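You operate a simulated robot arm through the tools that you are given. There is no shell and no other tool. Be economical: measure what you need, move in short steps, check, and stop when the job is done.

You are at the controls of a simulated robot arm. One attempt, no reset.

## Task
Lock the pump off and bleed its accumulator down to zero.
Fine: stop button, isolator off, padlock on, in that order; shut the manifold lever; leave the red bleed valve open.

Only the result counts: the job must be done as asked and must still hold three seconds after the hand-in. Knocking over, shifting, dropping, spilling or breaking anything else fails it.

## Robot
A 6-joint arm with a four-finger gripper on a trunk, on a base that drives. Base frame: it is fixed to the floor where the robot stands at the start and does not move with it; the origin is under the middle of the robot, x ahead of it, y to its left, z up; the surface under the hand at the start is at about z = 0.88. Readings come in m, degrees, newtons and seconds.
Its first joint turns from -166.0 to 166.0 degrees. Places, roughly: accumulator bleed valve [1, 0.3, 1.1]; accumulator gauge [1, 0.3, 1.2]; blue water valve [1, 0.7, 1.1]; grey water valve [1, 0.5, 1.1]; hose bleed valve [0.9, -0.6, 1.2]; manifold lever [0.9, -0.4, 1.2]; padlock lug [-0.9, -2.9, 0]; pump cool button [0.8, 0, 1.1]; pump isolator [0.8, -0.1, 1.1]; pump reset button [0.8, 0.1, 1.1]; pump start button [0.8, 0.1, 1.2]; pump stop button [0.8, 0, 1.2]. Payload 3.43 kg.
The TCP is the grasp point between the finger pads, 0.03 m short of the fingertips. In the tool frame z runs along the fingers and y along their closing line. Largest opening 0.12 m; the body of the gripper starts 0.085 m behind the TCP.
Orientation is that of the tool frame in the base frame, as [roll, pitch, yaw] about the fixed x, y, z axes, in that order (R = Rz(yaw) Ry(pitch) Rx(roll)). With the fingers straight down and closing along the base's y, the tool's x points along the base's -x, its y along +y and its z along -z.

## Interface
- The arm moves only by the tool servo_tool. Its argument "commands" is a list of rows, each a list of 3 entries, a list of its own where there are three numbers: the shift along the tool's x, y, z in m, then the turn, a rotation vector about the tool's x, y, z in degrees, then the finger opening in m, from 0 to 0.12. In form: [[[tx, ty, tz], [ax, ay, az], jaw], ...]. A call has 1 to 10 rows; each row shifts and turns the commanded pose from where the row before left it, along the tool's axes as they then stand. Rows are played at 5 a second. More than 0.05 m and 8.6 degrees between two rows, or a gripper value outside its range, and nothing of the call is played. Where a pose cannot be reached the arm comes as near as it can. A force on the tool above 90 N (or 10 N above the force at the start of the call, whichever is more), or a blocked arm, ends the call early, and 0.2 s more pass. The fingers move at their own pace and stop on an object; they squeeze with about 22 N. The grip force told is the motor's: it shows also when the fingers shut on nothing. Time passes only in rows, and 0.2 s behind the last, so rows that do not move let the fingers close. The reply holds the time, the measured pose of the TCP, the force on the tool along the base axes, the opening and the grip force, in the units named above and with some noise, with the torque about the TCP (base axes, N m) and any sound that the robot's microphone picked up.
- Cameras (640 x 400 px; columns grow to the right, rows downward): "scene" is now at [-0.2125, 0.1729, 1.2628]; the picture's right is [-0.19, -0.98, 0.00], its down [-0.01, -0.00, -1.00] and it looks along [0.98, -0.19, -0.01] (base axes); focal length 281 px, centre (320, 200). "wrist" rides on the gripper at [0.071, -0.017, -0.121] in the tool frame; the picture's right is [0.23, 0.97, 0.00], its down [-0.81, 0.19, -0.55] and it looks along [-0.54, 0.13, 0.83] (tool axes); focal length 275 px, centre (320, 200). There is no depth. A picture from a camera that has moved, and an enlarged one, comes with that camera's place and axes in the base frame and with its lens. The place of the scene camera against the robot may be out by one fixed shift of up to 0.025 m in any direction.
- capture(camera): a new picture of that camera. It takes no simulated time.
- drive_base(legs): drives the robot by 1 to 6 legs, each [ahead, turn to the left] in m and degrees, along the robot's own axes; the way and the turn of a leg run together, so that a leg with both is an arc; at most 1.5 m and 180 degrees a leg. The arm and the cameras ride along, it lands a little off, and it stops where it bumps. It gives what a move gives.
- pan_tilt(pan, tilt): turns the head with the scene camera to pan (to the left, within 143 degrees either way) and tilt (down, from -29 to 69), counted from straight ahead of the robot. It gives what a move gives.
- zoom(camera, box): a new picture of the part [left, top, right, bottom] of that camera's present view, enlarged. It takes no simulated time.
- close_job(): hands the job in; it is judged then, once.

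Work in short steps. Places have to be worked out from the pictures, the camera data and where the tool is seen: move nearer, look again, correct. Check each grasp and each placing, and mend what went wrong. You have 120 turns and 82 pictures in all, those below and enlarged ones among them. Open the gripper and draw the arm clear of the work before you hand the job in, unless the task says otherwise; then end with one line.

The tools are called after "Call:" by a JSON object that holds its "fn" and its "kwargs". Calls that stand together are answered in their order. servo_tool: Moves the arm, as the interface text tells. Its arguments: {"type":"object","properties":{"commands":{"type":"array"}},"required":["commands"]} The other tools are called the same way: drive_base (legs) drives the base; pan_tilt (pan, tilt) turns the head that bears the scene camera; capture (camera) takes a picture; zoom (camera, box) takes an enlarged picture of a part of a camera's view; close_job () hands the job in.

At the start:

```text
time: 0.0
position: [0.7308, 0.0127, 1.3779]
orientation: [180.0, 0.0, -179.9]
force: [0.1, 1.1, -0.5]
moment: [-0.04, 0.0, 0.04]
gripper_width: 0.1199
grip_force: 0.1
robot x, y, heading: [-0.0, 0.0146, -0.1]
head pan, tilt: [-10.9, 0.0]
```

scene: 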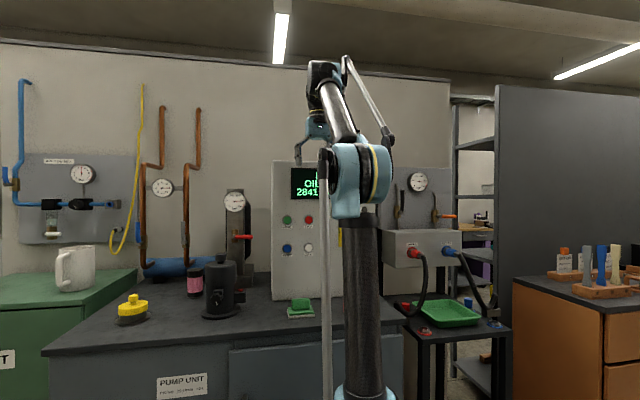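
wrist: 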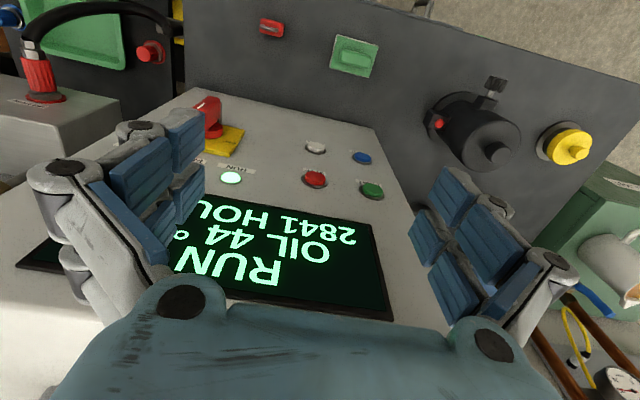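

The scene shows the pump panel ahead with a display, buttons and isolator. I'll zoom into the panel and the right side to see details.

Call:
{"fn": "zoom", "kwargs": {"camera": "scene", "box": [110, 150, 350, 330]}}

Call:
{"fn": "zoom", "kwargs": {"camera": "scene", "box": [370, 150, 640, 350]}}

Call:
{"fn": "zoom", "kwargs": {"camera": "wrist", "box": [100, 0, 640, 300]}}

```text
2.22 times, centred on (230, 240) of scene
camera zoom: at [-0.2125, 0.1729, 1.2628], right [-0.19, -0.98, 0.0], down [-0.01, 0.0, -1.0], along [0.98, -0.19, -0.01], focal length 624 px, centre (520, 111)
```

zoom: 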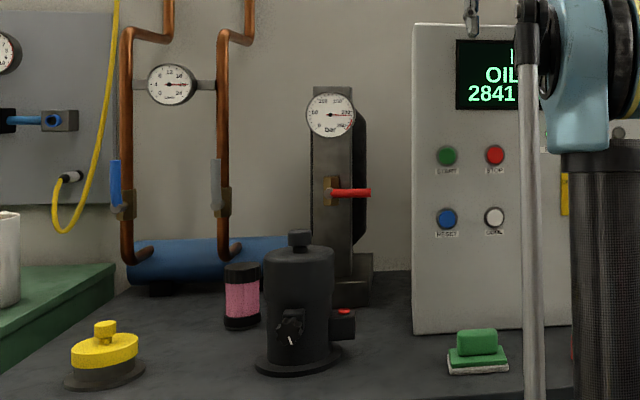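

```text
2.00 times, centred on (505, 250) of scene
camera zoom: at [-0.2125, 0.1729, 1.2628], right [-0.19, -0.98, 0.0], down [-0.01, 0.0, -1.0], along [0.98, -0.19, -0.01], focal length 562 px, centre (-50, 100)
```

zoom: 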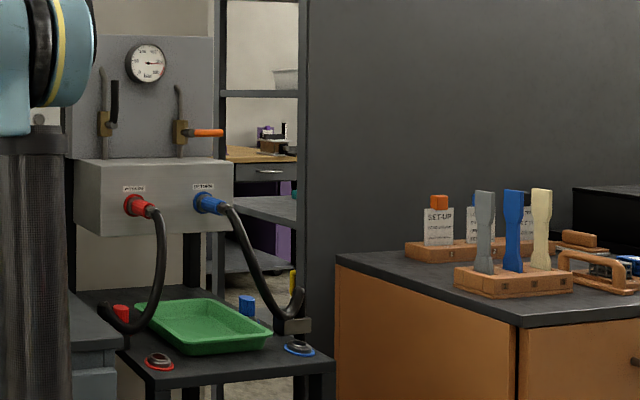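

```text
1.19 times, centred on (370, 150) of wrist
camera zoom: at [0.6583, -0.0037, 1.4978], right [-0.23, 0.97, 0.0], down [0.81, 0.19, 0.55], along [0.54, 0.13, -0.83], focal length 326 px, centre (261, 259)
```

zoom: 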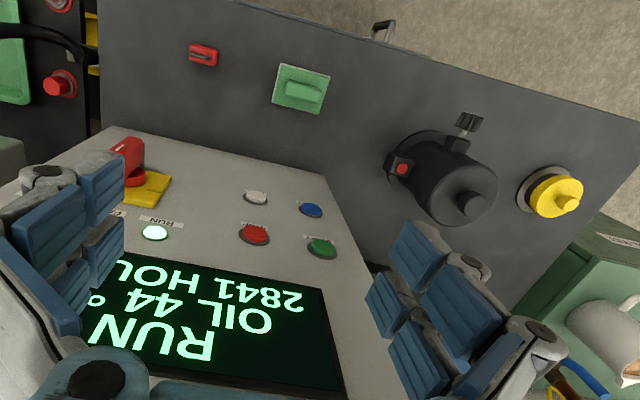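

The stop button is about [0.83, 0.025, 1.18], and the small red thing near [0.70, -0.09, 0.88] may be the padlock. I tilt the tool to point ahead, with fingers closing and drawn back a bit.

Call:
{"fn": "servo_tool", "kwargs": {"commands": [[[0.01, 0, 0], [0, -8.5, 0], 0.05], [[0.01, 0, 0], [0, -8.5, 0], 0.0], [[0.01, 0, 0], [0, -8.5, 0], 0.0], [[0.01, 0, 0], [0, -8.5, 0], 0.0], [[0.01, 0, 0], [0, -8.5, 0], 0.0], [[0.01, 0, 0], [0, -8.5, 0], 0.0], [[0.01, 0, 0], [0, -8.5, 0], 0.0], [[0.01, 0, 0], [0, -8.5, 0], 0.0], [[0.01, 0, 0], [0, -8.5, 0], 0.0], [[0.01, 0, -0.01], [0, -8.5, 0], 0.0]]}}

Call:
{"fn": "capture", "kwargs": {"camera": "wrist"}}

Call:
{"fn": "capture", "kwargs": {"camera": "scene"}}

```text
time: 2.2
position: [0.633, 0.0133, 1.3305]
orientation: [179.9, 85.8, 179.7]
force: [-0.6, 0.8, -0.3]
moment: [-0.01, -0.01, -0.01]
gripper_width: 0.0
grip_force: 21.9
robot x, y, heading: [-0.0011, 0.0117, 0.2]
head pan, tilt: [-10.9, 0.0]
```

```text
76 pictures are left
camera wrist: at [0.5065, -0.0032, 1.2685], right [-0.02, 0.97, -0.23], down [-0.49, 0.19, 0.85], along [0.87, 0.13, 0.48], focal length 275 px, centre (320, 200)
```

wrist: 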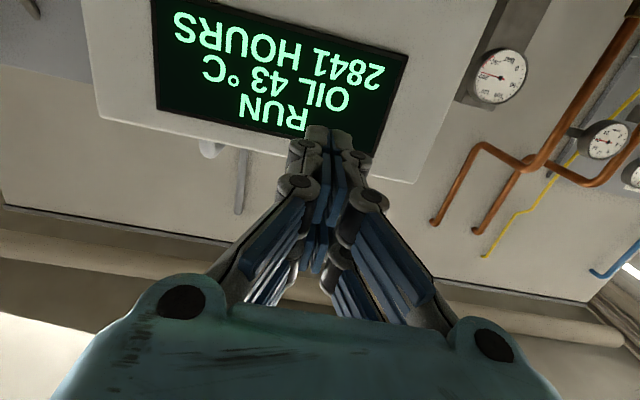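

```text
75 pictures are left
camera scene: at [-0.2125, 0.173, 1.2627], right [-0.19, -0.98, 0.0], down [-0.01, 0.0, -1.0], along [0.98, -0.19, -0.01], focal length 281 px, centre (320, 200)
```

scene: 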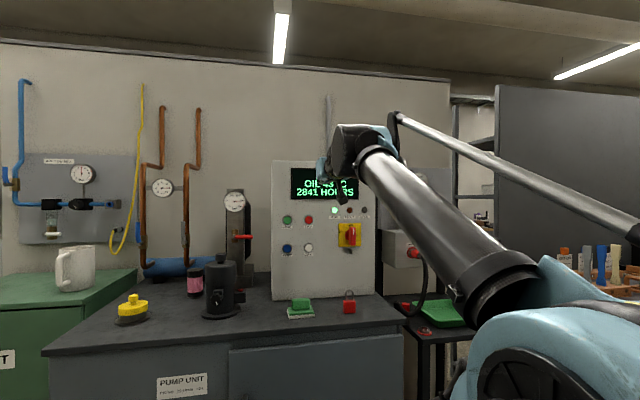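

The panel is now visible, with a red padlock on the bench below the isolator. Zooming in for details.

Call:
{"fn": "zoom", "kwargs": {"camera": "scene", "box": [265, 160, 385, 325]}}

```text
2.42 times, centred on (325, 242) of scene
camera zoom: at [-0.2125, 0.173, 1.2627], right [-0.19, -0.98, 0.0], down [-0.01, 0.0, -1.0], along [0.98, -0.19, -0.01], focal length 681 px, centre (308, 97)
```

zoom: 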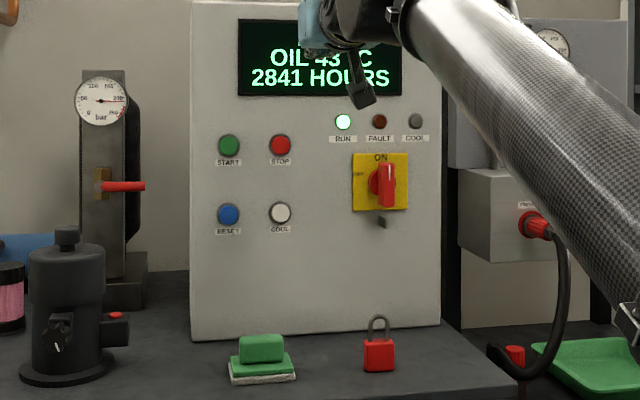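

Stop button aligned roughly at y 0.02, z 1.18. I level the tool and approach to about 5 cm short of the panel.

Call:
{"fn": "servo_tool", "kwargs": {"commands": [[[0.04, 0.002, 0], [0, -4.2, 0], 0.0], [[0.04, 0.002, 0.02], [0, 0, 0], 0.0], [[0.04, 0.002, 0.03], [0, 0, 0], 0.0], [[0.03, 0.002, 0.03], [0, 0, 0], 0.0], [[0, 0, 0.02], [0, 0, 0], 0.0]]}}

Call:
{"fn": "capture", "kwargs": {"camera": "wrist"}}

Call:
{"fn": "zoom", "kwargs": {"camera": "scene", "box": [265, 160, 385, 325]}}

```text
time: 3.4
position: [0.723, 0.0152, 1.1864]
orientation: [164.3, 89.2, 164.4]
force: [-0.4, 0.6, -0.1]
moment: [0.02, 0.02, -0.02]
gripper_width: 0.0
grip_force: 21.9
out of reach, approached as far as the arm can: row 3
robot x, y, heading: [-0.0019, 0.0146, -0.1]
head pan, tilt: [-10.9, 0.0]
```

```text
73 pictures are left
camera wrist: at [0.6016, -0.001, 1.116], right [0.0, 0.97, -0.23], down [-0.54, 0.19, 0.82], along [0.84, 0.13, 0.53], focal length 275 px, centre (320, 200)
```

wrist: 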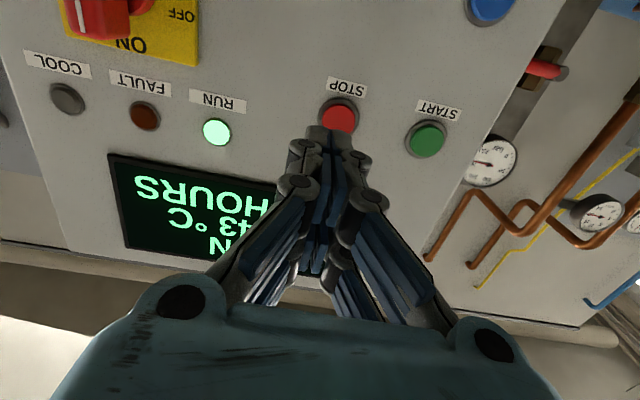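

```text
2.42 times, centred on (325, 242) of scene
camera zoom: at [-0.2129, 0.173, 1.2627], right [-0.19, -0.98, 0.0], down [-0.01, 0.0, -1.0], along [0.98, -0.19, -0.01], focal length 681 px, centre (308, 97)
```

zoom: 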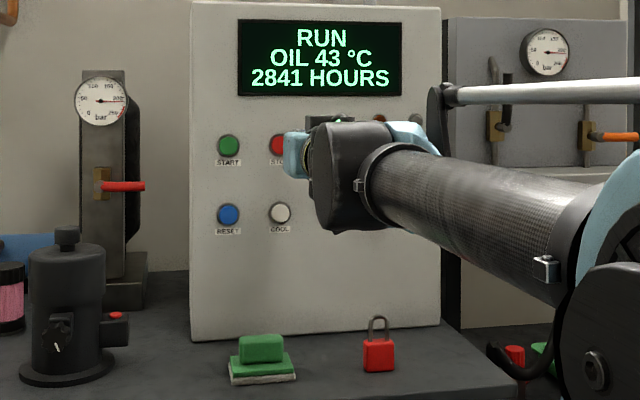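

Triangulation puts the stop button at [0.834, 0.032, 1.176]. I'll align and advance to just short of it, then press gently.

Call:
{"fn": "servo_tool", "kwargs": {"commands": [[[0.01, 0.017, 0.02], [0, 0, 0], 0.0], [[0, 0, 0.03], [0, 0, 0], 0.0], [[0, 0, 0.015], [0, 0, 0], 0.0]]}}

Call:
{"fn": "capture", "kwargs": {"camera": "wrist"}}

```text
time: 4.2
position: [0.7887, 0.0365, 1.1764]
orientation: [-178.4, 89.6, -178.2]
force: [0.7, -0.5, -0.9]
moment: [0.02, -0.02, 0.01]
gripper_width: 0.0001
grip_force: 22.1
robot x, y, heading: [0.0009, 0.0138, 0.2]
head pan, tilt: [-10.9, 0.0]
```

```text
71 pictures are left
camera wrist: at [0.6672, 0.0202, 1.1049], right [0.0, 0.97, -0.23], down [-0.55, 0.19, 0.81], along [0.84, 0.13, 0.53], focal length 275 px, centre (320, 200)
```

wrist: 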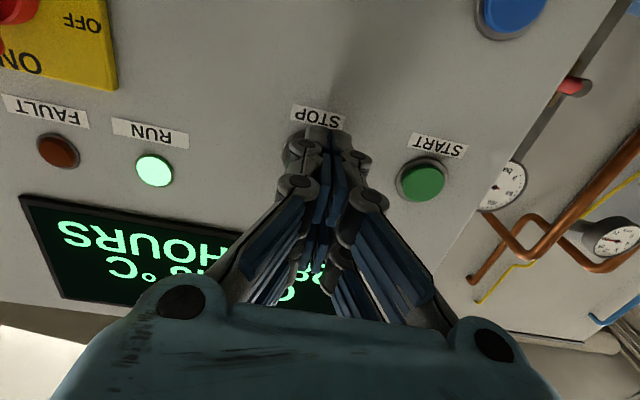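

The fingertips cover the stop button. Pressing forward in small rows, then back off.

Call:
{"fn": "servo_tool", "kwargs": {"commands": [[[0, -0.003, 0.008], [0, 0, 0], 0.0], [[0, 0, 0.008], [0, 0, 0], 0.0], [[0, 0, 0.006], [0, 0, 0], 0.0], [[0, 0, 0], [0, 0, 0], 0.0]]}}

Call:
{"fn": "zoom", "kwargs": {"camera": "scene", "box": [265, 160, 385, 325]}}

```text
time: 5.2
position: [0.8112, 0.0346, 1.1753]
orientation: [-178.5, 89.5, -178.3]
force: [-31.9, -0.7, -12.7]
moment: [-0.01, 0.2, 0.0]
gripper_width: 0.0063
grip_force: 32.9
robot x, y, heading: [0.0014, 0.0169, 0.2]
head pan, tilt: [-10.9, 0.0]
heard: click
```

```text
2.42 times, centred on (325, 242) of scene
camera zoom: at [-0.2138, 0.173, 1.2625], right [-0.19, -0.98, 0.0], down [-0.01, 0.0, -1.0], along [0.98, -0.19, -0.01], focal length 681 px, centre (308, 97)
```

zoom: 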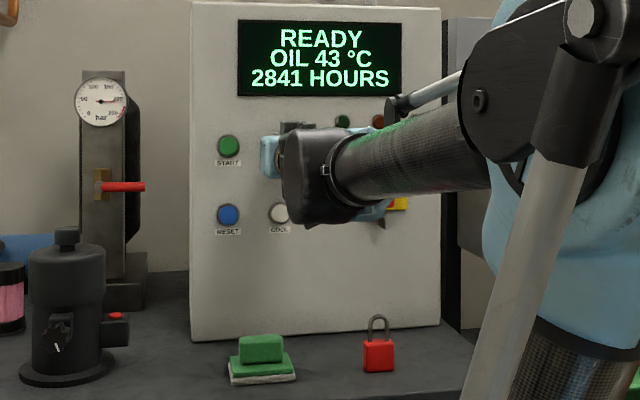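

READY displayed: pump stopped. Back off and move in front of the isolator (~[0.83,-0.13,1.11]) with the jaw open to look.

Call:
{"fn": "servo_tool", "kwargs": {"commands": [[[0, 0, -0.04], [0, 0, 0], 0.0], [[0, 0, -0.05], [0, 0, 0], 0.03], [[0, -0.04, -0.02], [0, 0, 0], 0.06], [[0.02, -0.045, 0], [0, 0, 0], 0.06], [[0.02, -0.045, 0], [0, 0, 0], 0.06], [[0.01, -0.035, 0], [0, 0, 0], 0.06]]}}

Call:
{"fn": "capture", "kwargs": {"camera": "wrist"}}

```text
time: 6.6
position: [0.7011, -0.1306, 1.1279]
orientation: [-171.2, 90.0, -171.1]
force: [-0.6, 0.5, -0.7]
moment: [0.03, 0.03, -0.03]
gripper_width: 0.0603
grip_force: 0.0
robot x, y, heading: [-0.0065, 0.0122, 0.1]
head pan, tilt: [-10.9, 0.0]
```

```text
69 pictures are left
camera wrist: at [0.58, -0.1477, 1.0556], right [0.0, 0.97, -0.23], down [-0.55, 0.19, 0.81], along [0.83, 0.13, 0.54], focal length 275 px, centre (320, 200)
```

wrist: 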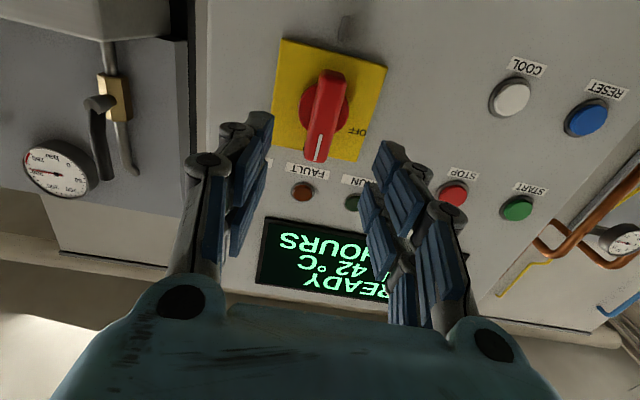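

Isolator centre is about y −0.13, z 1.115, handle vertical. I advance to straddle the handle with fingers.

Call:
{"fn": "servo_tool", "kwargs": {"commands": [[[0.012, 0, 0.03], [0, 0, 0], 0.06], [[0, 0, 0.03], [0, 0, 0], 0.06], [[0, 0, 0.018], [0, 0, 0], 0.06], [[0, 0, 0], [0, 0, 0], 0.06]]}}

Call:
{"fn": "capture", "kwargs": {"camera": "wrist"}}

```text
time: 7.6
position: [0.7795, -0.1304, 1.1151]
orientation: [-171.4, 89.9, -171.3]
force: [-0.1, -0.2, 0.6]
moment: [0.01, -0.01, 0.01]
gripper_width: 0.06
grip_force: 0.2
robot x, y, heading: [-0.001, 0.0155, -0.1]
head pan, tilt: [-10.9, 0.0]
```

```text
68 pictures are left
camera wrist: at [0.6585, -0.1473, 1.0432], right [0.0, 0.97, -0.23], down [-0.55, 0.19, 0.81], along [0.83, 0.13, 0.54], focal length 275 px, centre (320, 200)
```

wrist: 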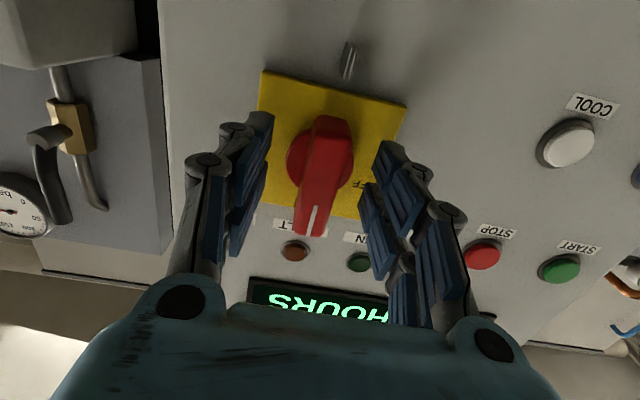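

Handle is between the fingers. Shift slightly left, go 1 cm deeper, and close.

Call:
{"fn": "servo_tool", "kwargs": {"commands": [[[0.003, 0.006, 0.01], [0, 0, 0], 0.06], [[0, 0, 0], [0, 0, 0], 0.03], [[0, 0, 0], [0, 0, 0], 0.0], [[0, 0, 0], [0, 0, 0], 0.0]]}}

Call:
{"fn": "capture", "kwargs": {"camera": "wrist"}}

```text
time: 8.6
position: [0.7881, -0.1286, 1.1122]
orientation: [138.1, 89.9, 137.8]
force: [-34.9, -48.1, -8.4]
moment: [0.22, 0.48, -1.39]
gripper_width: 0.0201
grip_force: 44.6
robot x, y, heading: [0.0018, 0.0167, -0.1]
head pan, tilt: [-10.9, 0.0]
```

```text
67 pictures are left
camera wrist: at [0.6662, -0.145, 1.0404], right [0.01, 0.97, -0.23], down [-0.55, 0.19, 0.81], along [0.83, 0.12, 0.54], focal length 275 px, centre (320, 200)
```

wrist: 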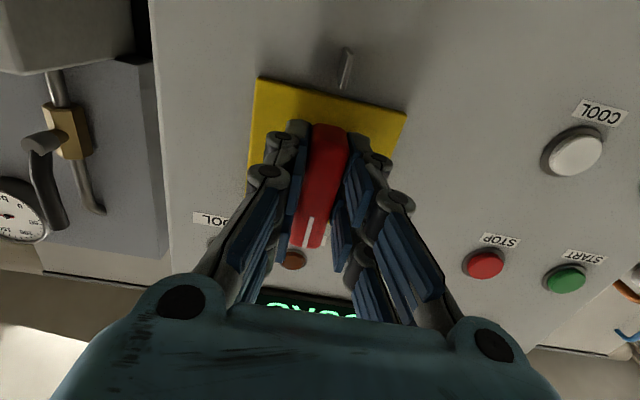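

Gripped; there's a side load, so I relax it by shifting right ~5 mm, then begin to rotate counter-clockwise (−z).

Call:
{"fn": "servo_tool", "kwargs": {"commands": [[[0, -0.005, -0.002], [0, 0, 0], 0.0], [[0, 0, 0], [0, 0, -8], 0.0], [[0, 0, 0], [0, 0, -8], 0.0], [[0, 0, 0], [0, 0, -8], 0.0]]}}

```text
time: 9.6
position: [0.7878, -0.1333, 1.1119]
orientation: [-90.3, 66.1, -90.4]
force: [8.1, -43.7, 8.1]
moment: [0.46, -1.17, -0.55]
gripper_width: 0.0199
grip_force: 44.6
robot x, y, heading: [0.0004, 0.0128, -0.0]
head pan, tilt: [-10.9, 0.0]
```

Still some side load; shift 4 mm more right while turning on.

Call:
{"fn": "servo_tool", "kwargs": {"commands": [[[0.0016, -0.0037, 0], [0, 0, -8], 0.0], [[0, 0, 0], [0, 0, -8], 0.0], [[0, 0, 0], [0, 0, -8], 0.0]]}}

Call:
{"fn": "capture", "kwargs": {"camera": "wrist"}}

```text
time: 10.4
position: [0.7885, -0.1366, 1.1153]
orientation: [-89.9, 42.0, -90.0]
force: [30.3, -39.9, 72.0]
moment: [0.65, -1.62, -1.06]
gripper_width: 0.0203
grip_force: 44.8
robot x, y, heading: [0.0006, 0.0111, -0.0]
head pan, tilt: [-10.9, 0.0]
```

```text
66 pictures are left
camera wrist: at [0.6663, -0.1995, 1.0788], right [0.0, 0.48, -0.88], down [-0.55, 0.73, 0.4], along [0.83, 0.48, 0.27], focal length 275 px, centre (320, 200)
```

wrist: 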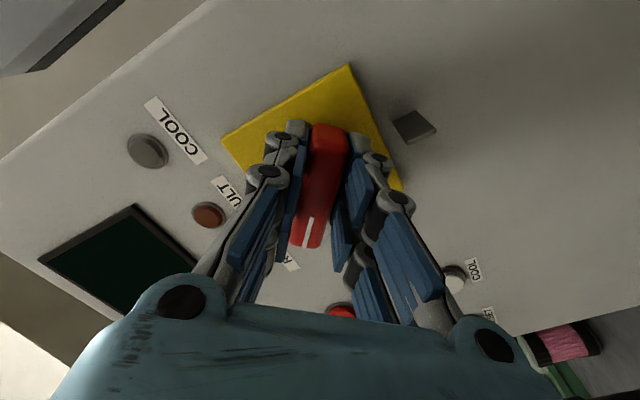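

Handle is turning (display dark). Relieve the load by shifting −6 mm in tool y, continue turning.

Call:
{"fn": "servo_tool", "kwargs": {"commands": [[[0, -0.006, 0], [0, 0, 0], 0.0], [[0, 0, 0], [0, 0, -8], 0.0], [[0, 0, 0], [0, 0, -8], 0.0], [[0, 0, 0], [0, 0, -8], 0.0]]}}

```text
time: 11.4
position: [0.7888, -0.1373, 1.1162]
orientation: [-90.0, 18.0, -90.0]
force: [21.8, -18.6, 48.1]
moment: [0.41, -1.46, 0.4]
gripper_width: 0.0201
grip_force: 45.0
robot x, y, heading: [0.0022, 0.0156, -0.2]
head pan, tilt: [-10.9, 0.0]
```

Turned 72°. Continue the last 18° plus a little.

Call:
{"fn": "servo_tool", "kwargs": {"commands": [[[0, -0.003, 0], [0, 0, -8], 0.0], [[0, 0, 0], [0, 0, -8], 0.0], [[0, 0, 0], [0, 0, -4], 0.0], [[0, 0, 0], [0, 0, 0], 0.0]]}}

Call:
{"fn": "capture", "kwargs": {"camera": "wrist"}}

```text
time: 12.4
position: [0.7861, -0.1377, 1.1202]
orientation: [-90.0, -2.0, -89.9]
force: [21.2, -5.0, 43.3]
moment: [1.94, -1.12, 0.18]
gripper_width: 0.0203
grip_force: 45.4
robot x, y, heading: [0.0042, 0.015, 0.1]
head pan, tilt: [-10.9, 0.0]
```

```text
65 pictures are left
camera wrist: at [0.666, -0.2087, 1.1394], right [0.0, -0.26, -0.96], down [-0.55, 0.8, -0.22], along [0.83, 0.53, -0.15], focal length 275 px, centre (320, 200)
```

wrist: 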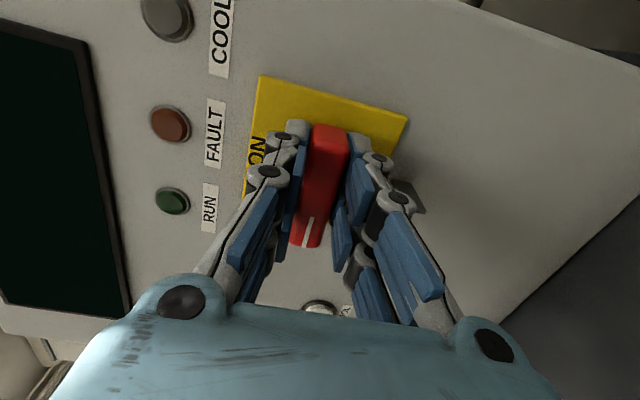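

Handle is horizontal (OFF). Open the jaw, back off, and look.

Call:
{"fn": "servo_tool", "kwargs": {"commands": [[[0, 0, 0], [0, 0, 0], 0.04], [[0, 0, 0], [0, 0, 0], 0.06], [[0, 0, -0.03], [0, 0, 0], 0.06], [[0, 0, -0.05], [0, 0, 0], 0.06], [[0, 0, -0.05], [0, 0, 0], 0.06]]}}

Call:
{"fn": "capture", "kwargs": {"camera": "wrist"}}

Call:
{"fn": "zoom", "kwargs": {"camera": "scene", "box": [205, 160, 385, 325]}}

```text
time: 13.6
position: [0.6581, -0.1377, 1.1207]
orientation: [-90.1, -2.1, -90.0]
force: [0.6, 0.1, 0.5]
moment: [0.01, -0.02, -0.01]
gripper_width: 0.0601
grip_force: 0.0
robot x, y, heading: [-0.0009, 0.0176, -0.0]
head pan, tilt: [-10.9, 0.0]
```

```text
64 pictures are left
camera wrist: at [0.5365, -0.2091, 1.1391], right [0.0, -0.26, -0.96], down [-0.55, 0.8, -0.22], along [0.83, 0.53, -0.15], focal length 275 px, centre (320, 200)
```

wrist: 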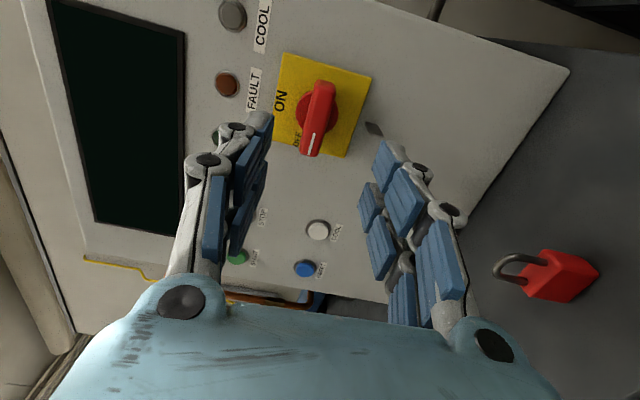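

```text
2.42 times, centred on (295, 242) of scene
camera zoom: at [-0.2124, 0.173, 1.2627], right [-0.19, -0.98, 0.0], down [-0.01, 0.0, -1.0], along [0.98, -0.19, -0.01], focal length 681 px, centre (381, 97)
```

zoom: 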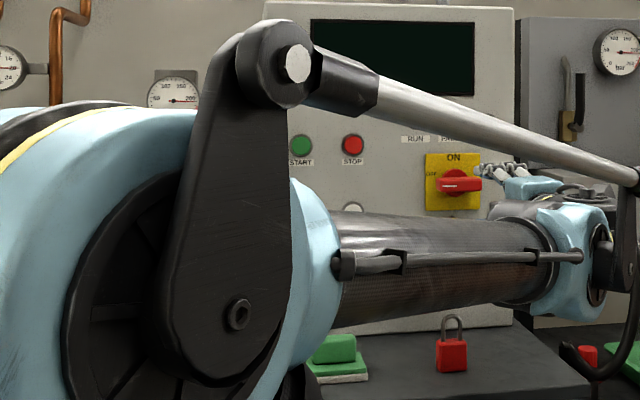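

Isolator is off. Now a close look at lug and padlock.

Call:
{"fn": "zoom", "kwargs": {"camera": "wrist", "box": [330, 90, 430, 160]}}

Call:
{"fn": "zoom", "kwargs": {"camera": "wrist", "box": [470, 220, 630, 320]}}

```text
5.71 times, centred on (380, 125) of wrist
camera zoom: at [0.5365, -0.2091, 1.1391], right [0.0, -0.26, -0.96], down [-0.55, 0.8, -0.22], along [0.83, 0.53, -0.15], focal length 1573 px, centre (-23, 629)
```

zoom: 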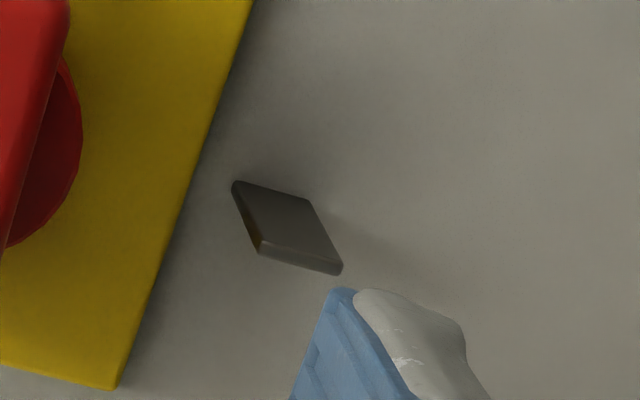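

```text
4.00 times, centred on (550, 270) of wrist
camera zoom: at [0.5365, -0.2091, 1.1391], right [0.0, -0.26, -0.96], down [-0.55, 0.8, -0.22], along [0.83, 0.53, -0.15], focal length 1101 px, centre (-600, -80)
```

zoom: 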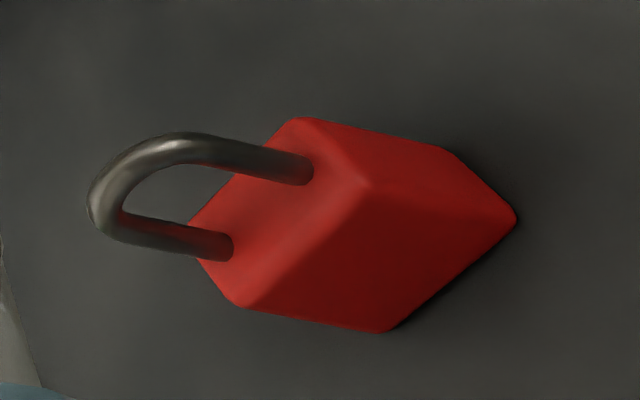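

Lug is a thin tab protruding from the panel at about [0.82, −0.131, 1.057]; padlock stands at about [0.69, −0.088], loop facing the robot. I rotate the tool back to closing along y, withdrawing.

Call:
{"fn": "servo_tool", "kwargs": {"commands": [[[0, 0, -0.015], [0, 0, 8.5], 0.08], [[0, 0, -0.015], [0, 0, 8.5], 0.08], [[0, 0, -0.015], [0, 0, 8.5], 0.08], [[0, 0, -0.015], [0, 0, 8.5], 0.08], [[0, 0, -0.015], [0, 0, 8.5], 0.08], [[0, 0, -0.015], [0, 0, 8.5], 0.08], [[0, 0, -0.015], [0, 0, 8.5], 0.08], [[0, 0, 0], [0, 0, 8.5], 0.08], [[0, 0, 0], [0, 0, 8.5], 0.08], [[0, 0, 0], [0, 0, 8.5], 0.08]]}}

Call:
{"fn": "servo_tool", "kwargs": {"commands": [[[0, 0.0, 0], [0, 0, 7], 0.08], [[0, 0.01, 0], [0, 8.5, 0], 0.08], [[0, 0.01, 0], [0, 8.5, 0], 0.08], [[0, 0.01, 0], [0, 8.5, 0], 0.08], [[0, 0.01, 0], [0, 8.5, 0], 0.08], [[0, 0, 0], [0, 6, 0], 0.08]]}}

Call:
{"fn": "capture", "kwargs": {"camera": "wrist"}}

```text
time: 15.8
position: [0.5542, -0.1384, 1.12]
orientation: [-90.9, 83.1, -91.0]
force: [0.3, 0.0, 0.9]
moment: [0.0, -0.02, 0.02]
gripper_width: 0.0801
grip_force: 0.1
robot x, y, heading: [-0.0005, 0.0127, -0.1]
head pan, tilt: [-10.9, 0.0]
```

```text
time: 17.2
position: [0.5537, -0.0978, 1.1193]
orientation: [-179.9, 49.8, -179.9]
force: [-0.6, -0.7, -0.6]
moment: [0.04, -0.01, 0.02]
gripper_width: 0.0801
grip_force: 0.0
robot x, y, heading: [-0.0007, 0.0128, 0.1]
head pan, tilt: [-10.9, 0.0]
```

```text
60 pictures are left
camera wrist: at [0.4147, -0.1139, 1.1427], right [-0.15, 0.97, -0.18], down [0.1, 0.19, 0.98], along [0.98, 0.13, -0.13], focal length 275 px, centre (320, 200)
```

wrist: 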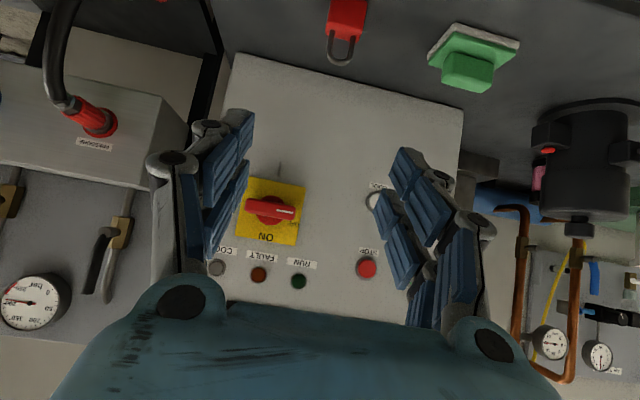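

Padlock consistently at [0.693, −0.085], nearly square to me. Move to a pre-grasp 8 cm back along the 40°-down tool axis.

Call:
{"fn": "servo_tool", "kwargs": {"commands": [[[0.025, 0.004, 0.04], [0, 0, 0], 0.08], [[0.025, 0.004, 0.04], [0, 0, 0], 0.08], [[0.0245, 0.004, 0.04], [0, 0, 0], 0.08], [[0, 0, 0.034], [0, 0, 0], 0.08]]}}

Call:
{"fn": "capture", "kwargs": {"camera": "wrist"}}

Call:
{"fn": "zoom", "kwargs": {"camera": "scene", "box": [280, 240, 400, 340]}}

```text
time: 18.2
position: [0.6211, -0.0864, 0.9623]
orientation: [-180.0, 50.0, -179.9]
force: [0.7, -0.2, -0.2]
moment: [0.0, -0.01, -0.03]
gripper_width: 0.08
grip_force: 0.1
robot x, y, heading: [-0.001, 0.0174, -0.0]
head pan, tilt: [-10.9, 0.0]
```

```text
59 pictures are left
camera wrist: at [0.4828, -0.1028, 0.9852], right [-0.15, 0.97, -0.18], down [0.1, 0.19, 0.98], along [0.98, 0.13, -0.12], focal length 275 px, centre (320, 200)
```

wrist: 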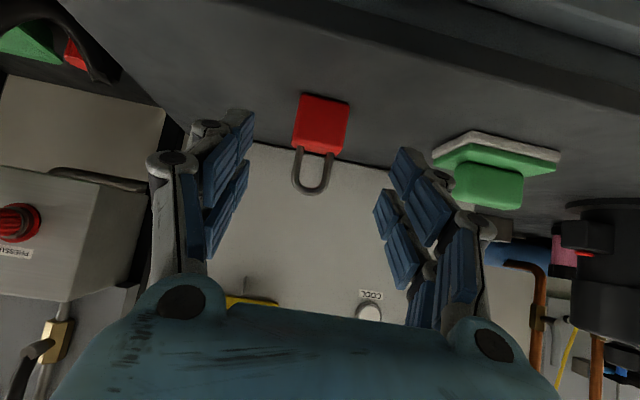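

```text
4.00 times, centred on (340, 290) of scene
camera zoom: at [-0.2128, 0.1729, 1.2627], right [-0.19, -0.98, 0.0], down [-0.01, 0.0, -1.0], along [0.98, -0.19, -0.01], focal length 1123 px, centre (240, -160)
```

zoom: 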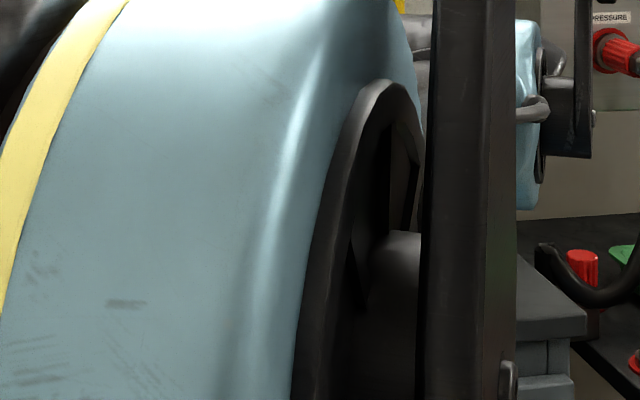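

Padlock centred between the fingers. Advance along the tool axis to straddle the body, then close.

Call:
{"fn": "servo_tool", "kwargs": {"commands": [[[-0.006, 0.001, 0.025], [0, 0, 0], 0.08], [[0, 0, 0.03], [0, 0, 0], 0.08], [[0, 0, 0.03], [0, 0, 0], 0.08], [[0, 0, 0], [0, 0, 0], 0.08]]}}

Call:
{"fn": "capture", "kwargs": {"camera": "wrist"}}

```text
time: 19.2
position: [0.6906, -0.0845, 0.9134]
orientation: [180.0, 49.9, -180.0]
force: [3.5, 0.2, 7.3]
moment: [0.17, -0.14, -0.14]
gripper_width: 0.0803
grip_force: 0.4
robot x, y, heading: [0.0033, 0.0126, 0.2]
head pan, tilt: [-10.9, 0.0]
```

```text
57 pictures are left
camera wrist: at [0.5518, -0.1023, 0.9367], right [-0.15, 0.97, -0.18], down [0.1, 0.19, 0.98], along [0.98, 0.13, -0.12], focal length 275 px, centre (320, 200)
```

wrist: 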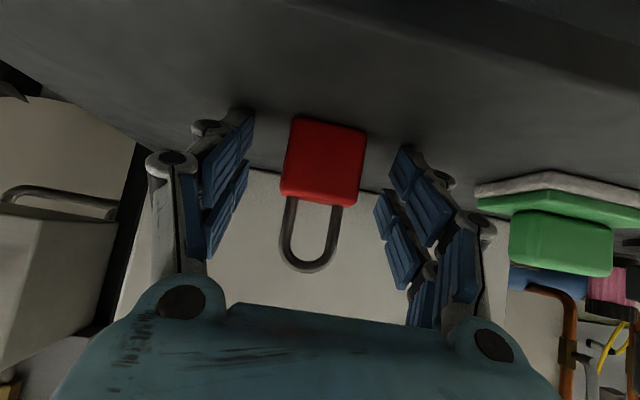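

Body sits between the pads with a slight upward contact force; raise 3 mm and close.

Call:
{"fn": "servo_tool", "kwargs": {"commands": [[[-0.003, 0, -0.002], [0, 0, 0], 0.06], [[0, 0, 0], [0, 0, 0], 0.03], [[0, 0, 0], [0, 0, 0], 0.02], [[0, 0, 0], [0, 0, 0], 0.02]]}}

Call:
{"fn": "capture", "kwargs": {"camera": "wrist"}}

```text
time: 20.2
position: [0.6909, -0.0859, 0.9161]
orientation: [-180.0, 50.0, 180.0]
force: [-0.9, 0.3, 4.8]
moment: [0.0, 0.0, 0.04]
gripper_width: 0.0396
grip_force: 21.9
robot x, y, heading: [0.0001, 0.0175, -0.0]
head pan, tilt: [-10.9, 0.0]
```

```text
56 pictures are left
camera wrist: at [0.5522, -0.1021, 0.9401], right [-0.15, 0.97, -0.18], down [0.1, 0.19, 0.98], along [0.98, 0.13, -0.13], focal length 275 px, centre (320, 200)
```

wrist: 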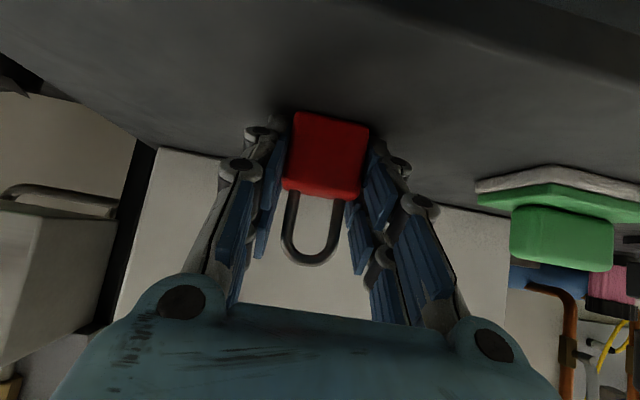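

Triangulation: lug spans x 0.80–0.837, z 1.05–1.065, y −0.13. My fingertips reach too deep for hanging, so I regrip 12 mm further back while the padlock stands on the bench.

Call:
{"fn": "servo_tool", "kwargs": {"commands": [[[0, 0, 0], [0, 0, 0], 0.045], [[0, 0, 0], [0, 0, 0], 0.055], [[0.0077, 0.0005, -0.0092], [0, 0, 0], 0.055], [[0, 0, 0], [0, 0, 0], 0.03], [[0, 0, 0], [0, 0, 0], 0.02], [[0, 0, 0], [0, 0, 0], 0.02]]}}

Call:
{"fn": "capture", "kwargs": {"camera": "wrist"}}

```text
time: 21.6
position: [0.6791, -0.0845, 0.9176]
orientation: [-180.0, 49.9, -179.9]
force: [1.8, 2.0, 11.5]
moment: [-0.03, -0.2, 0.01]
gripper_width: 0.0395
grip_force: 21.7
robot x, y, heading: [-0.0003, 0.0144, 0.0]
head pan, tilt: [-10.9, 0.0]
```

```text
55 pictures are left
camera wrist: at [0.5404, -0.1013, 0.94], right [-0.15, 0.97, -0.18], down [0.1, 0.19, 0.98], along [0.98, 0.13, -0.13], focal length 275 px, centre (320, 200)
```

wrist: 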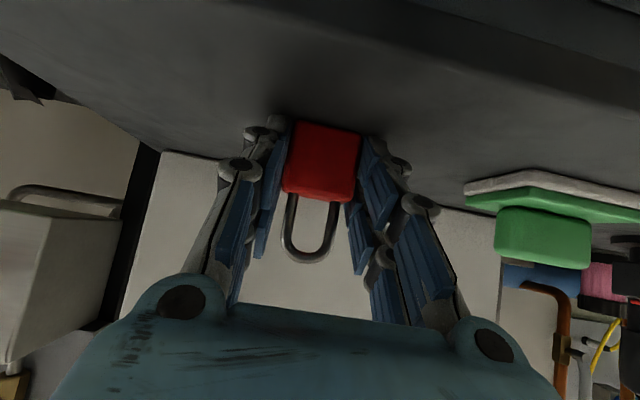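

Grasp good. Lift and align to the lug's y and height, staying short of it.

Call:
{"fn": "servo_tool", "kwargs": {"commands": [[[-0.0265, 0, -0.0158], [0, 0, 0], 0.02], [[-0.0265, -0.015, -0.0158], [0, 0, 0], 0.02], [[-0.0265, -0.0155, -0.0158], [0, 0, 0], 0.02], [[-0.0265, -0.016, -0.0156], [0, 0, 0], 0.02]]}}

Call:
{"fn": "capture", "kwargs": {"camera": "wrist"}}

```text
time: 22.6
position: [0.6992, -0.132, 1.0383]
orientation: [-179.9, 49.9, -180.0]
force: [-0.4, 0.7, -0.2]
moment: [0.01, -0.02, -0.02]
gripper_width: 0.0397
grip_force: 22.1
robot x, y, heading: [0.0025, 0.0135, 0.0]
head pan, tilt: [-10.9, 0.0]
```

```text
54 pictures are left
camera wrist: at [0.5601, -0.1489, 1.0612], right [-0.15, 0.97, -0.18], down [0.1, 0.19, 0.98], along [0.98, 0.13, -0.13], focal length 275 px, centre (320, 200)
```

wrist: 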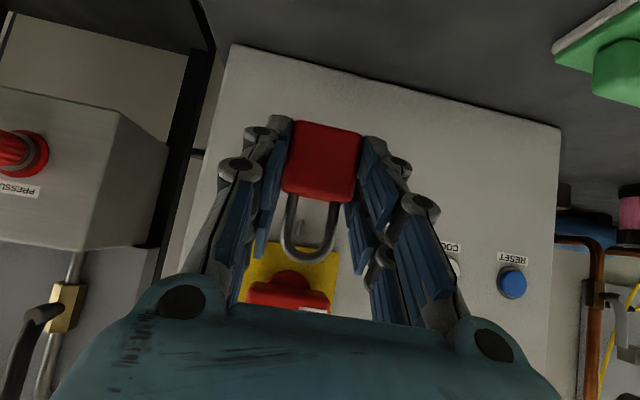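

Call:
{"fn": "zoom", "kwargs": {"camera": "wrist", "box": [260, 170, 360, 280]}}

```text
3.64 times, centred on (310, 225) of wrist
camera zoom: at [0.5601, -0.1489, 1.0612], right [-0.15, 0.97, -0.18], down [0.1, 0.19, 0.98], along [0.98, 0.13, -0.13], focal length 1001 px, centre (356, 109)
```

zoom: 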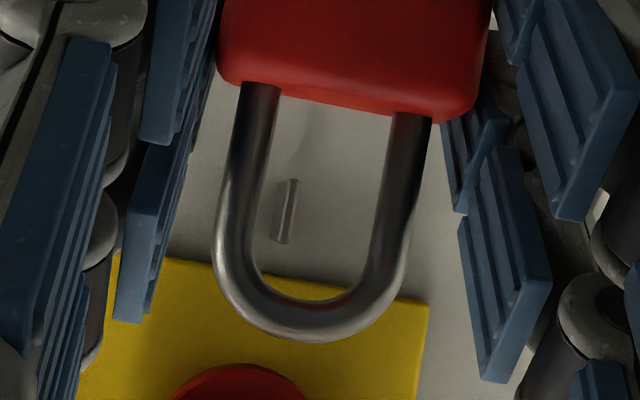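

The lug tip is visible through the loop: loop centre needs +3 mm y, heights match. Advance 7 cm first and recheck.

Call:
{"fn": "servo_tool", "kwargs": {"commands": [[[-0.0193, 0.003, 0.023], [0, 0, 0], 0.02], [[-0.0193, 0, 0.023], [0, 0, 0], 0.02], [[-0.0129, 0, 0.0153], [0, 0, 0], 0.02]]}}

Call:
{"fn": "zoom", "kwargs": {"camera": "wrist", "box": [240, 150, 400, 280]}}

```text
time: 23.4
position: [0.779, -0.1284, 1.0376]
orientation: [180.0, 49.9, 180.0]
force: [-0.5, 0.1, -1.4]
moment: [0.0, 0.02, 0.0]
gripper_width: 0.0395
grip_force: 21.9
robot x, y, heading: [-0.0006, 0.0171, 0.1]
head pan, tilt: [-10.9, 0.0]
```

```text
3.08 times, centred on (320, 215) of wrist
camera zoom: at [0.6404, -0.1456, 1.0611], right [-0.15, 0.97, -0.18], down [0.1, 0.19, 0.98], along [0.98, 0.13, -0.13], focal length 847 px, centre (320, 154)
```

zoom: 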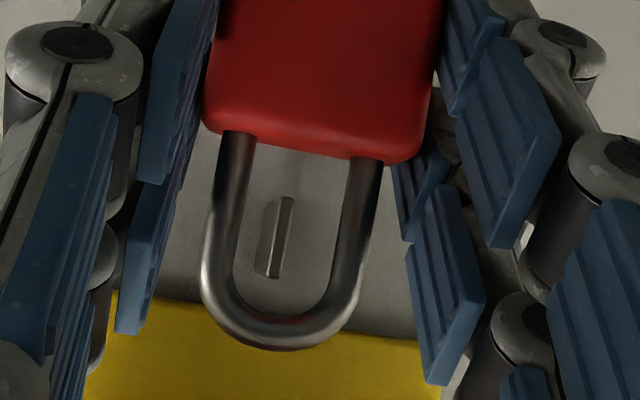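

Tip nicely within the loop. Advance another 2.7 cm slowly.

Call:
{"fn": "servo_tool", "kwargs": {"commands": [[[-0.0064, 0, 0.0077], [0, 0, 0], 0.02], [[-0.0064, 0, 0.0077], [0, 0, 0], 0.02], [[-0.0045, 0, 0.0054], [0, 0, 0], 0.02]]}}

Call:
{"fn": "zoom", "kwargs": {"camera": "wrist", "box": [240, 150, 400, 280]}}

```text
time: 24.2
position: [0.7992, -0.1278, 1.0377]
orientation: [179.9, 49.7, 180.0]
force: [-74.5, 2.7, -30.6]
moment: [-0.05, 1.25, 0.12]
gripper_width: 0.0396
grip_force: 21.6
robot x, y, heading: [-0.0021, 0.0141, 0.1]
head pan, tilt: [-10.9, 0.0]
```

```text
3.08 times, centred on (320, 215) of wrist
camera zoom: at [0.6607, -0.1453, 1.0613], right [-0.15, 0.97, -0.18], down [0.1, 0.19, 0.98], along [0.98, 0.13, -0.13], focal length 847 px, centre (320, 154)
```

zoom: 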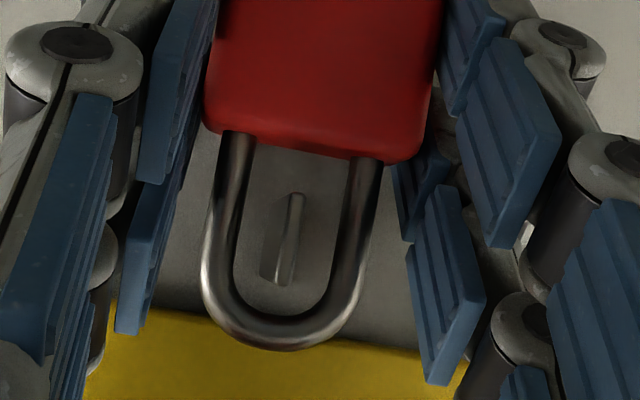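

Fingertips contact the panel. Back off 3 mm, and lower 7 mm to feel whether the loop comes to rest on the lug.

Call:
{"fn": "servo_tool", "kwargs": {"commands": [[[0.006, 0, -0.0072], [0, 0, 0], 0.02], [[0.0031, 0, 0.0026], [0, 0, 0], 0.02], [[0.0031, 0, 0.0026], [0, 0, 0], 0.02]]}}

Call:
{"fn": "zoom", "kwargs": {"camera": "wrist", "box": [240, 150, 400, 280]}}

```text
time: 25.0
position: [0.7984, -0.1287, 1.0313]
orientation: [-179.9, 50.0, -180.0]
force: [-0.5, -0.2, -0.4]
moment: [0.0, -0.01, -0.01]
gripper_width: 0.0396
grip_force: 22.0
robot x, y, heading: [0.0043, 0.0107, 0.2]
head pan, tilt: [-10.9, 0.0]
```

```text
3.08 times, centred on (320, 215) of wrist
camera zoom: at [0.6596, -0.1454, 1.0537], right [-0.15, 0.97, -0.18], down [0.1, 0.19, 0.98], along [0.98, 0.13, -0.12], focal length 847 px, centre (320, 154)
```

zoom: 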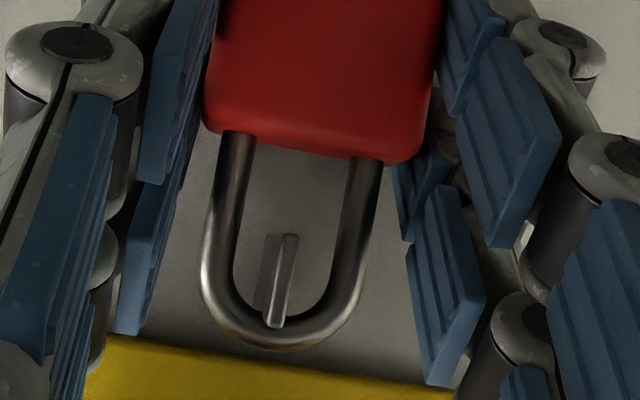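

The lug tip now visibly overlaps in front of the shackle bar, so it is through the loop. Lower a bit more until it rests.

Call:
{"fn": "servo_tool", "kwargs": {"commands": [[[0.0015, 0, 0.0013], [0, 0, 0], 0.02], [[0.0015, 0, 0.0013], [0, 0, 0], 0.02], [[0, 0, 0], [0, 0, 0], 0.02]]}}

Call:
{"fn": "zoom", "kwargs": {"camera": "wrist", "box": [240, 150, 400, 280]}}

```text
time: 25.8
position: [0.7969, -0.1296, 1.0263]
orientation: [180.0, 49.9, -179.9]
force: [6.7, -2.0, 17.3]
moment: [-0.07, -0.48, 0.01]
gripper_width: 0.0397
grip_force: 21.6
robot x, y, heading: [-0.0021, 0.0152, 0.1]
head pan, tilt: [-10.9, 0.0]
```

```text
3.08 times, centred on (320, 215) of wrist
camera zoom: at [0.6585, -0.1452, 1.0497], right [-0.15, 0.97, -0.18], down [0.1, 0.19, 0.98], along [0.98, 0.13, -0.12], focal length 847 px, centre (320, 154)
```

zoom: 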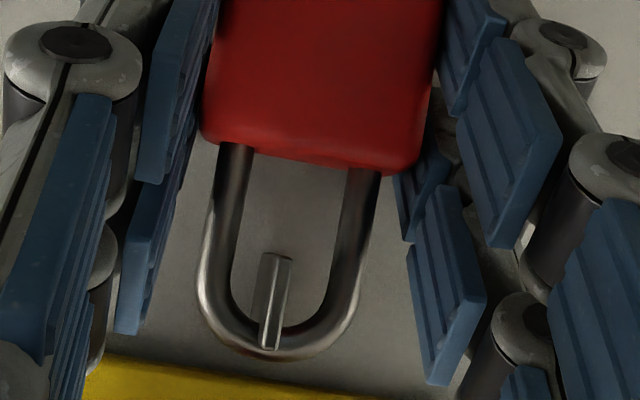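

Shackle rests on the lug. Relax slightly and release.

Call:
{"fn": "servo_tool", "kwargs": {"commands": [[[-0.0006, 0, -0.0004], [0, 0, 0], 0.03], [[0, 0, 0], [0, 0, 0], 0.045], [[0, 0, 0], [0, 0, 0], 0.055], [[0, 0, 0], [0, 0, 0], 0.07], [[0, 0, 0], [0, 0, 0], 0.07]]}}

Call:
{"fn": "capture", "kwargs": {"camera": "wrist"}}

```text
time: 27.0
position: [0.7966, -0.1279, 1.0281]
orientation: [180.0, 49.8, -180.0]
force: [0.0, 0.1, 0.3]
moment: [0.01, 0.02, -0.01]
gripper_width: 0.0702
grip_force: 0.0
robot x, y, heading: [0.0014, 0.0141, 0.3]
head pan, tilt: [-10.9, 0.0]
```

```text
48 pictures are left
camera wrist: at [0.6585, -0.145, 1.05], right [-0.15, 0.97, -0.18], down [0.1, 0.19, 0.98], along [0.98, 0.13, -0.13], focal length 275 px, centre (320, 200)
```

wrist: 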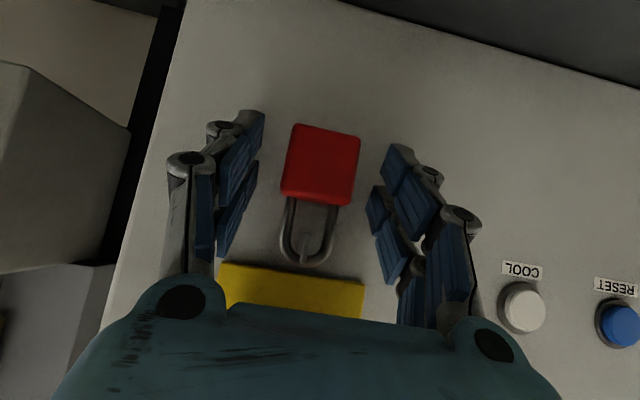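

Padlock hangs freely on the lug. Withdraw straight back and check.

Call:
{"fn": "servo_tool", "kwargs": {"commands": [[[0, 0, -0.03], [0, 0, 0], 0.07], [[0, 0, -0.05], [0, 0, 0], 0.07], [[0, 0, -0.05], [0, 0, 0], 0.07]]}}

Call:
{"fn": "zoom", "kwargs": {"camera": "wrist", "box": [220, 80, 420, 260]}}

```text
time: 27.8
position: [0.6979, -0.1292, 1.1124]
orientation: [180.0, 50.0, -179.9]
force: [0.6, -0.1, -0.3]
moment: [-0.05, 0.01, -0.01]
gripper_width: 0.0697
grip_force: 0.0
robot x, y, heading: [0.0007, 0.0141, 0.2]
head pan, tilt: [-10.9, 0.0]
```

```text
2.22 times, centred on (320, 170) of wrist
camera zoom: at [0.5593, -0.1453, 1.1345], right [-0.15, 0.97, -0.18], down [0.1, 0.19, 0.98], along [0.98, 0.13, -0.13], focal length 612 px, centre (320, 267)
```

zoom: 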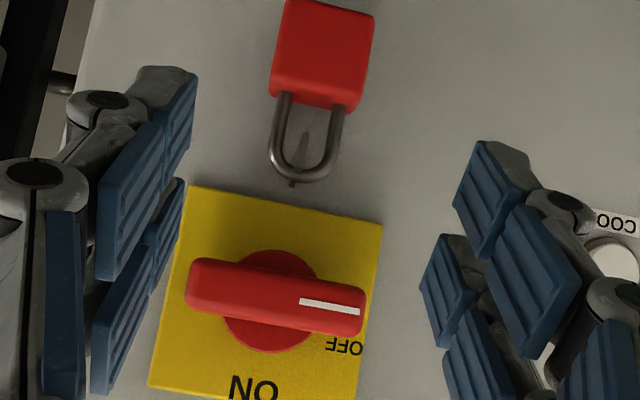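

Padlock is on and isolator reads OFF. Now retract the arm and look right at the manifold.

Call:
{"fn": "servo_tool", "kwargs": {"commands": [[[-0.03, 0.02, -0.04], [0, -8, 0], 0.07], [[-0.03, 0.04, -0.04], [0, -8, 0], 0.04], [[-0.03, 0.04, -0.04], [0, -8, 0], 0.0], [[-0.02, 0.04, -0.04], [0, -8, 0], 0.0], [[0, 0.04, -0.03], [0, -8, 0], 0.0]]}}

Call:
{"fn": "pan_tilt", "kwargs": {"pan": -30, "tilt": 5}}

Call:
{"fn": "capture", "kwargs": {"camera": "scene"}}

```text
refused: row 1 steps farther than a row can; nothing moved
```

```text
time: 28.6
position: [0.6966, -0.1276, 1.1116]
orientation: [-179.9, 49.9, -180.0]
force: [-0.2, 0.8, -0.1]
moment: [0.02, 0.02, 0.01]
gripper_width: 0.0702
grip_force: 0.1
robot x, y, heading: [-0.0009, 0.0145, -0.1]
head pan, tilt: [-30.0, 5.0]
```

```text
46 pictures are left
camera scene: at [-0.2216, 0.1441, 1.2549], right [-0.5, -0.87, 0.01], down [-0.09, 0.04, -1.0], along [0.86, -0.5, -0.1], focal length 281 px, centre (320, 200)
```

scene: 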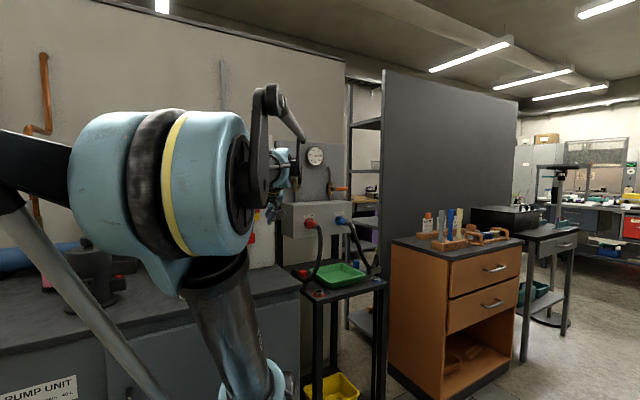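

Step too long; retract with shorter rows.

Call:
{"fn": "servo_tool", "kwargs": {"commands": [[[-0.02, 0.015, -0.03], [0, -8, 0], 0.07], [[-0.02, 0.02, -0.035], [0, -8, 0], 0.04], [[-0.02, 0.02, -0.035], [0, -8, 0], 0.0], [[-0.01, 0.02, -0.035], [0, -8, 0], 0.0], [[0, 0.02, -0.03], [0, -8, 0], 0.0]]}}

Call:
{"fn": "capture", "kwargs": {"camera": "scene"}}

```text
time: 29.8
position: [0.6069, -0.0444, 1.2459]
orientation: [-144.2, 89.9, -144.1]
force: [0.4, 1.0, -0.5]
moment: [0.0, 0.0, -0.02]
gripper_width: 0.0
grip_force: 22.7
out of reach, approached as far as the arm can: row 5
robot x, y, heading: [0.001, 0.0142, -0.0]
head pan, tilt: [-30.0, 5.0]
```

```text
45 pictures are left
camera scene: at [-0.2216, 0.1441, 1.2548], right [-0.5, -0.87, 0.01], down [-0.09, 0.04, -1.0], along [0.86, -0.5, -0.1], focal length 281 px, centre (320, 200)
```

scene: 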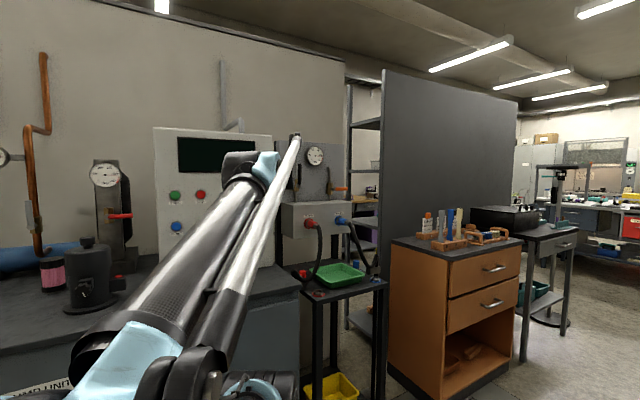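

Call:
{"fn": "zoom", "kwargs": {"camera": "scene", "box": [270, 130, 400, 215]}}

Call:
{"fn": "zoom", "kwargs": {"camera": "scene", "box": [80, 150, 160, 300]}}

```text
4.71 times, centred on (335, 172) of scene
camera zoom: at [-0.2216, 0.1441, 1.2548], right [-0.5, -0.87, 0.01], down [-0.09, 0.04, -1.0], along [0.86, -0.5, -0.1], focal length 1321 px, centre (249, 329)
```

zoom: 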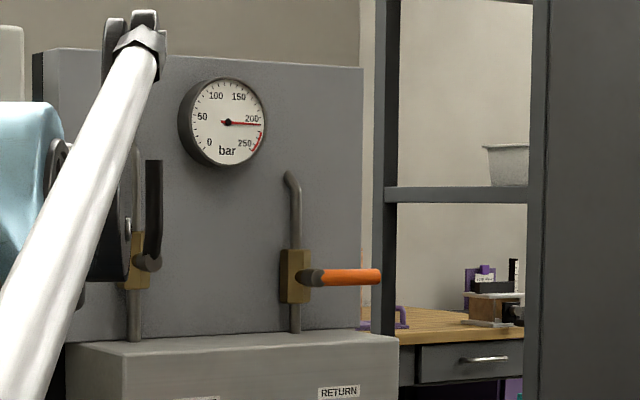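

```text
2.67 times, centred on (120, 225) of scene
camera zoom: at [-0.2216, 0.1441, 1.2548], right [-0.5, -0.87, 0.01], down [-0.09, 0.04, -1.0], along [0.86, -0.5, -0.1], focal length 749 px, centre (853, 133)
```

zoom: 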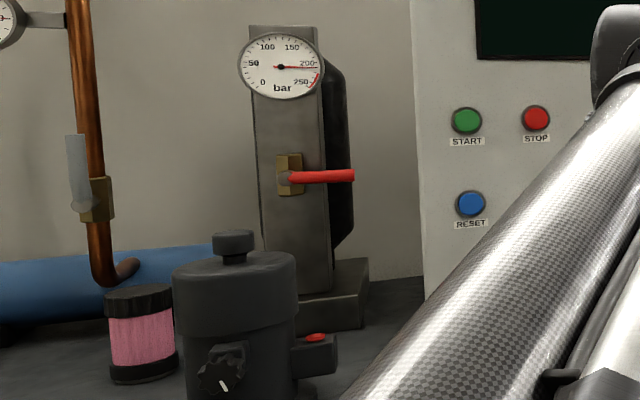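

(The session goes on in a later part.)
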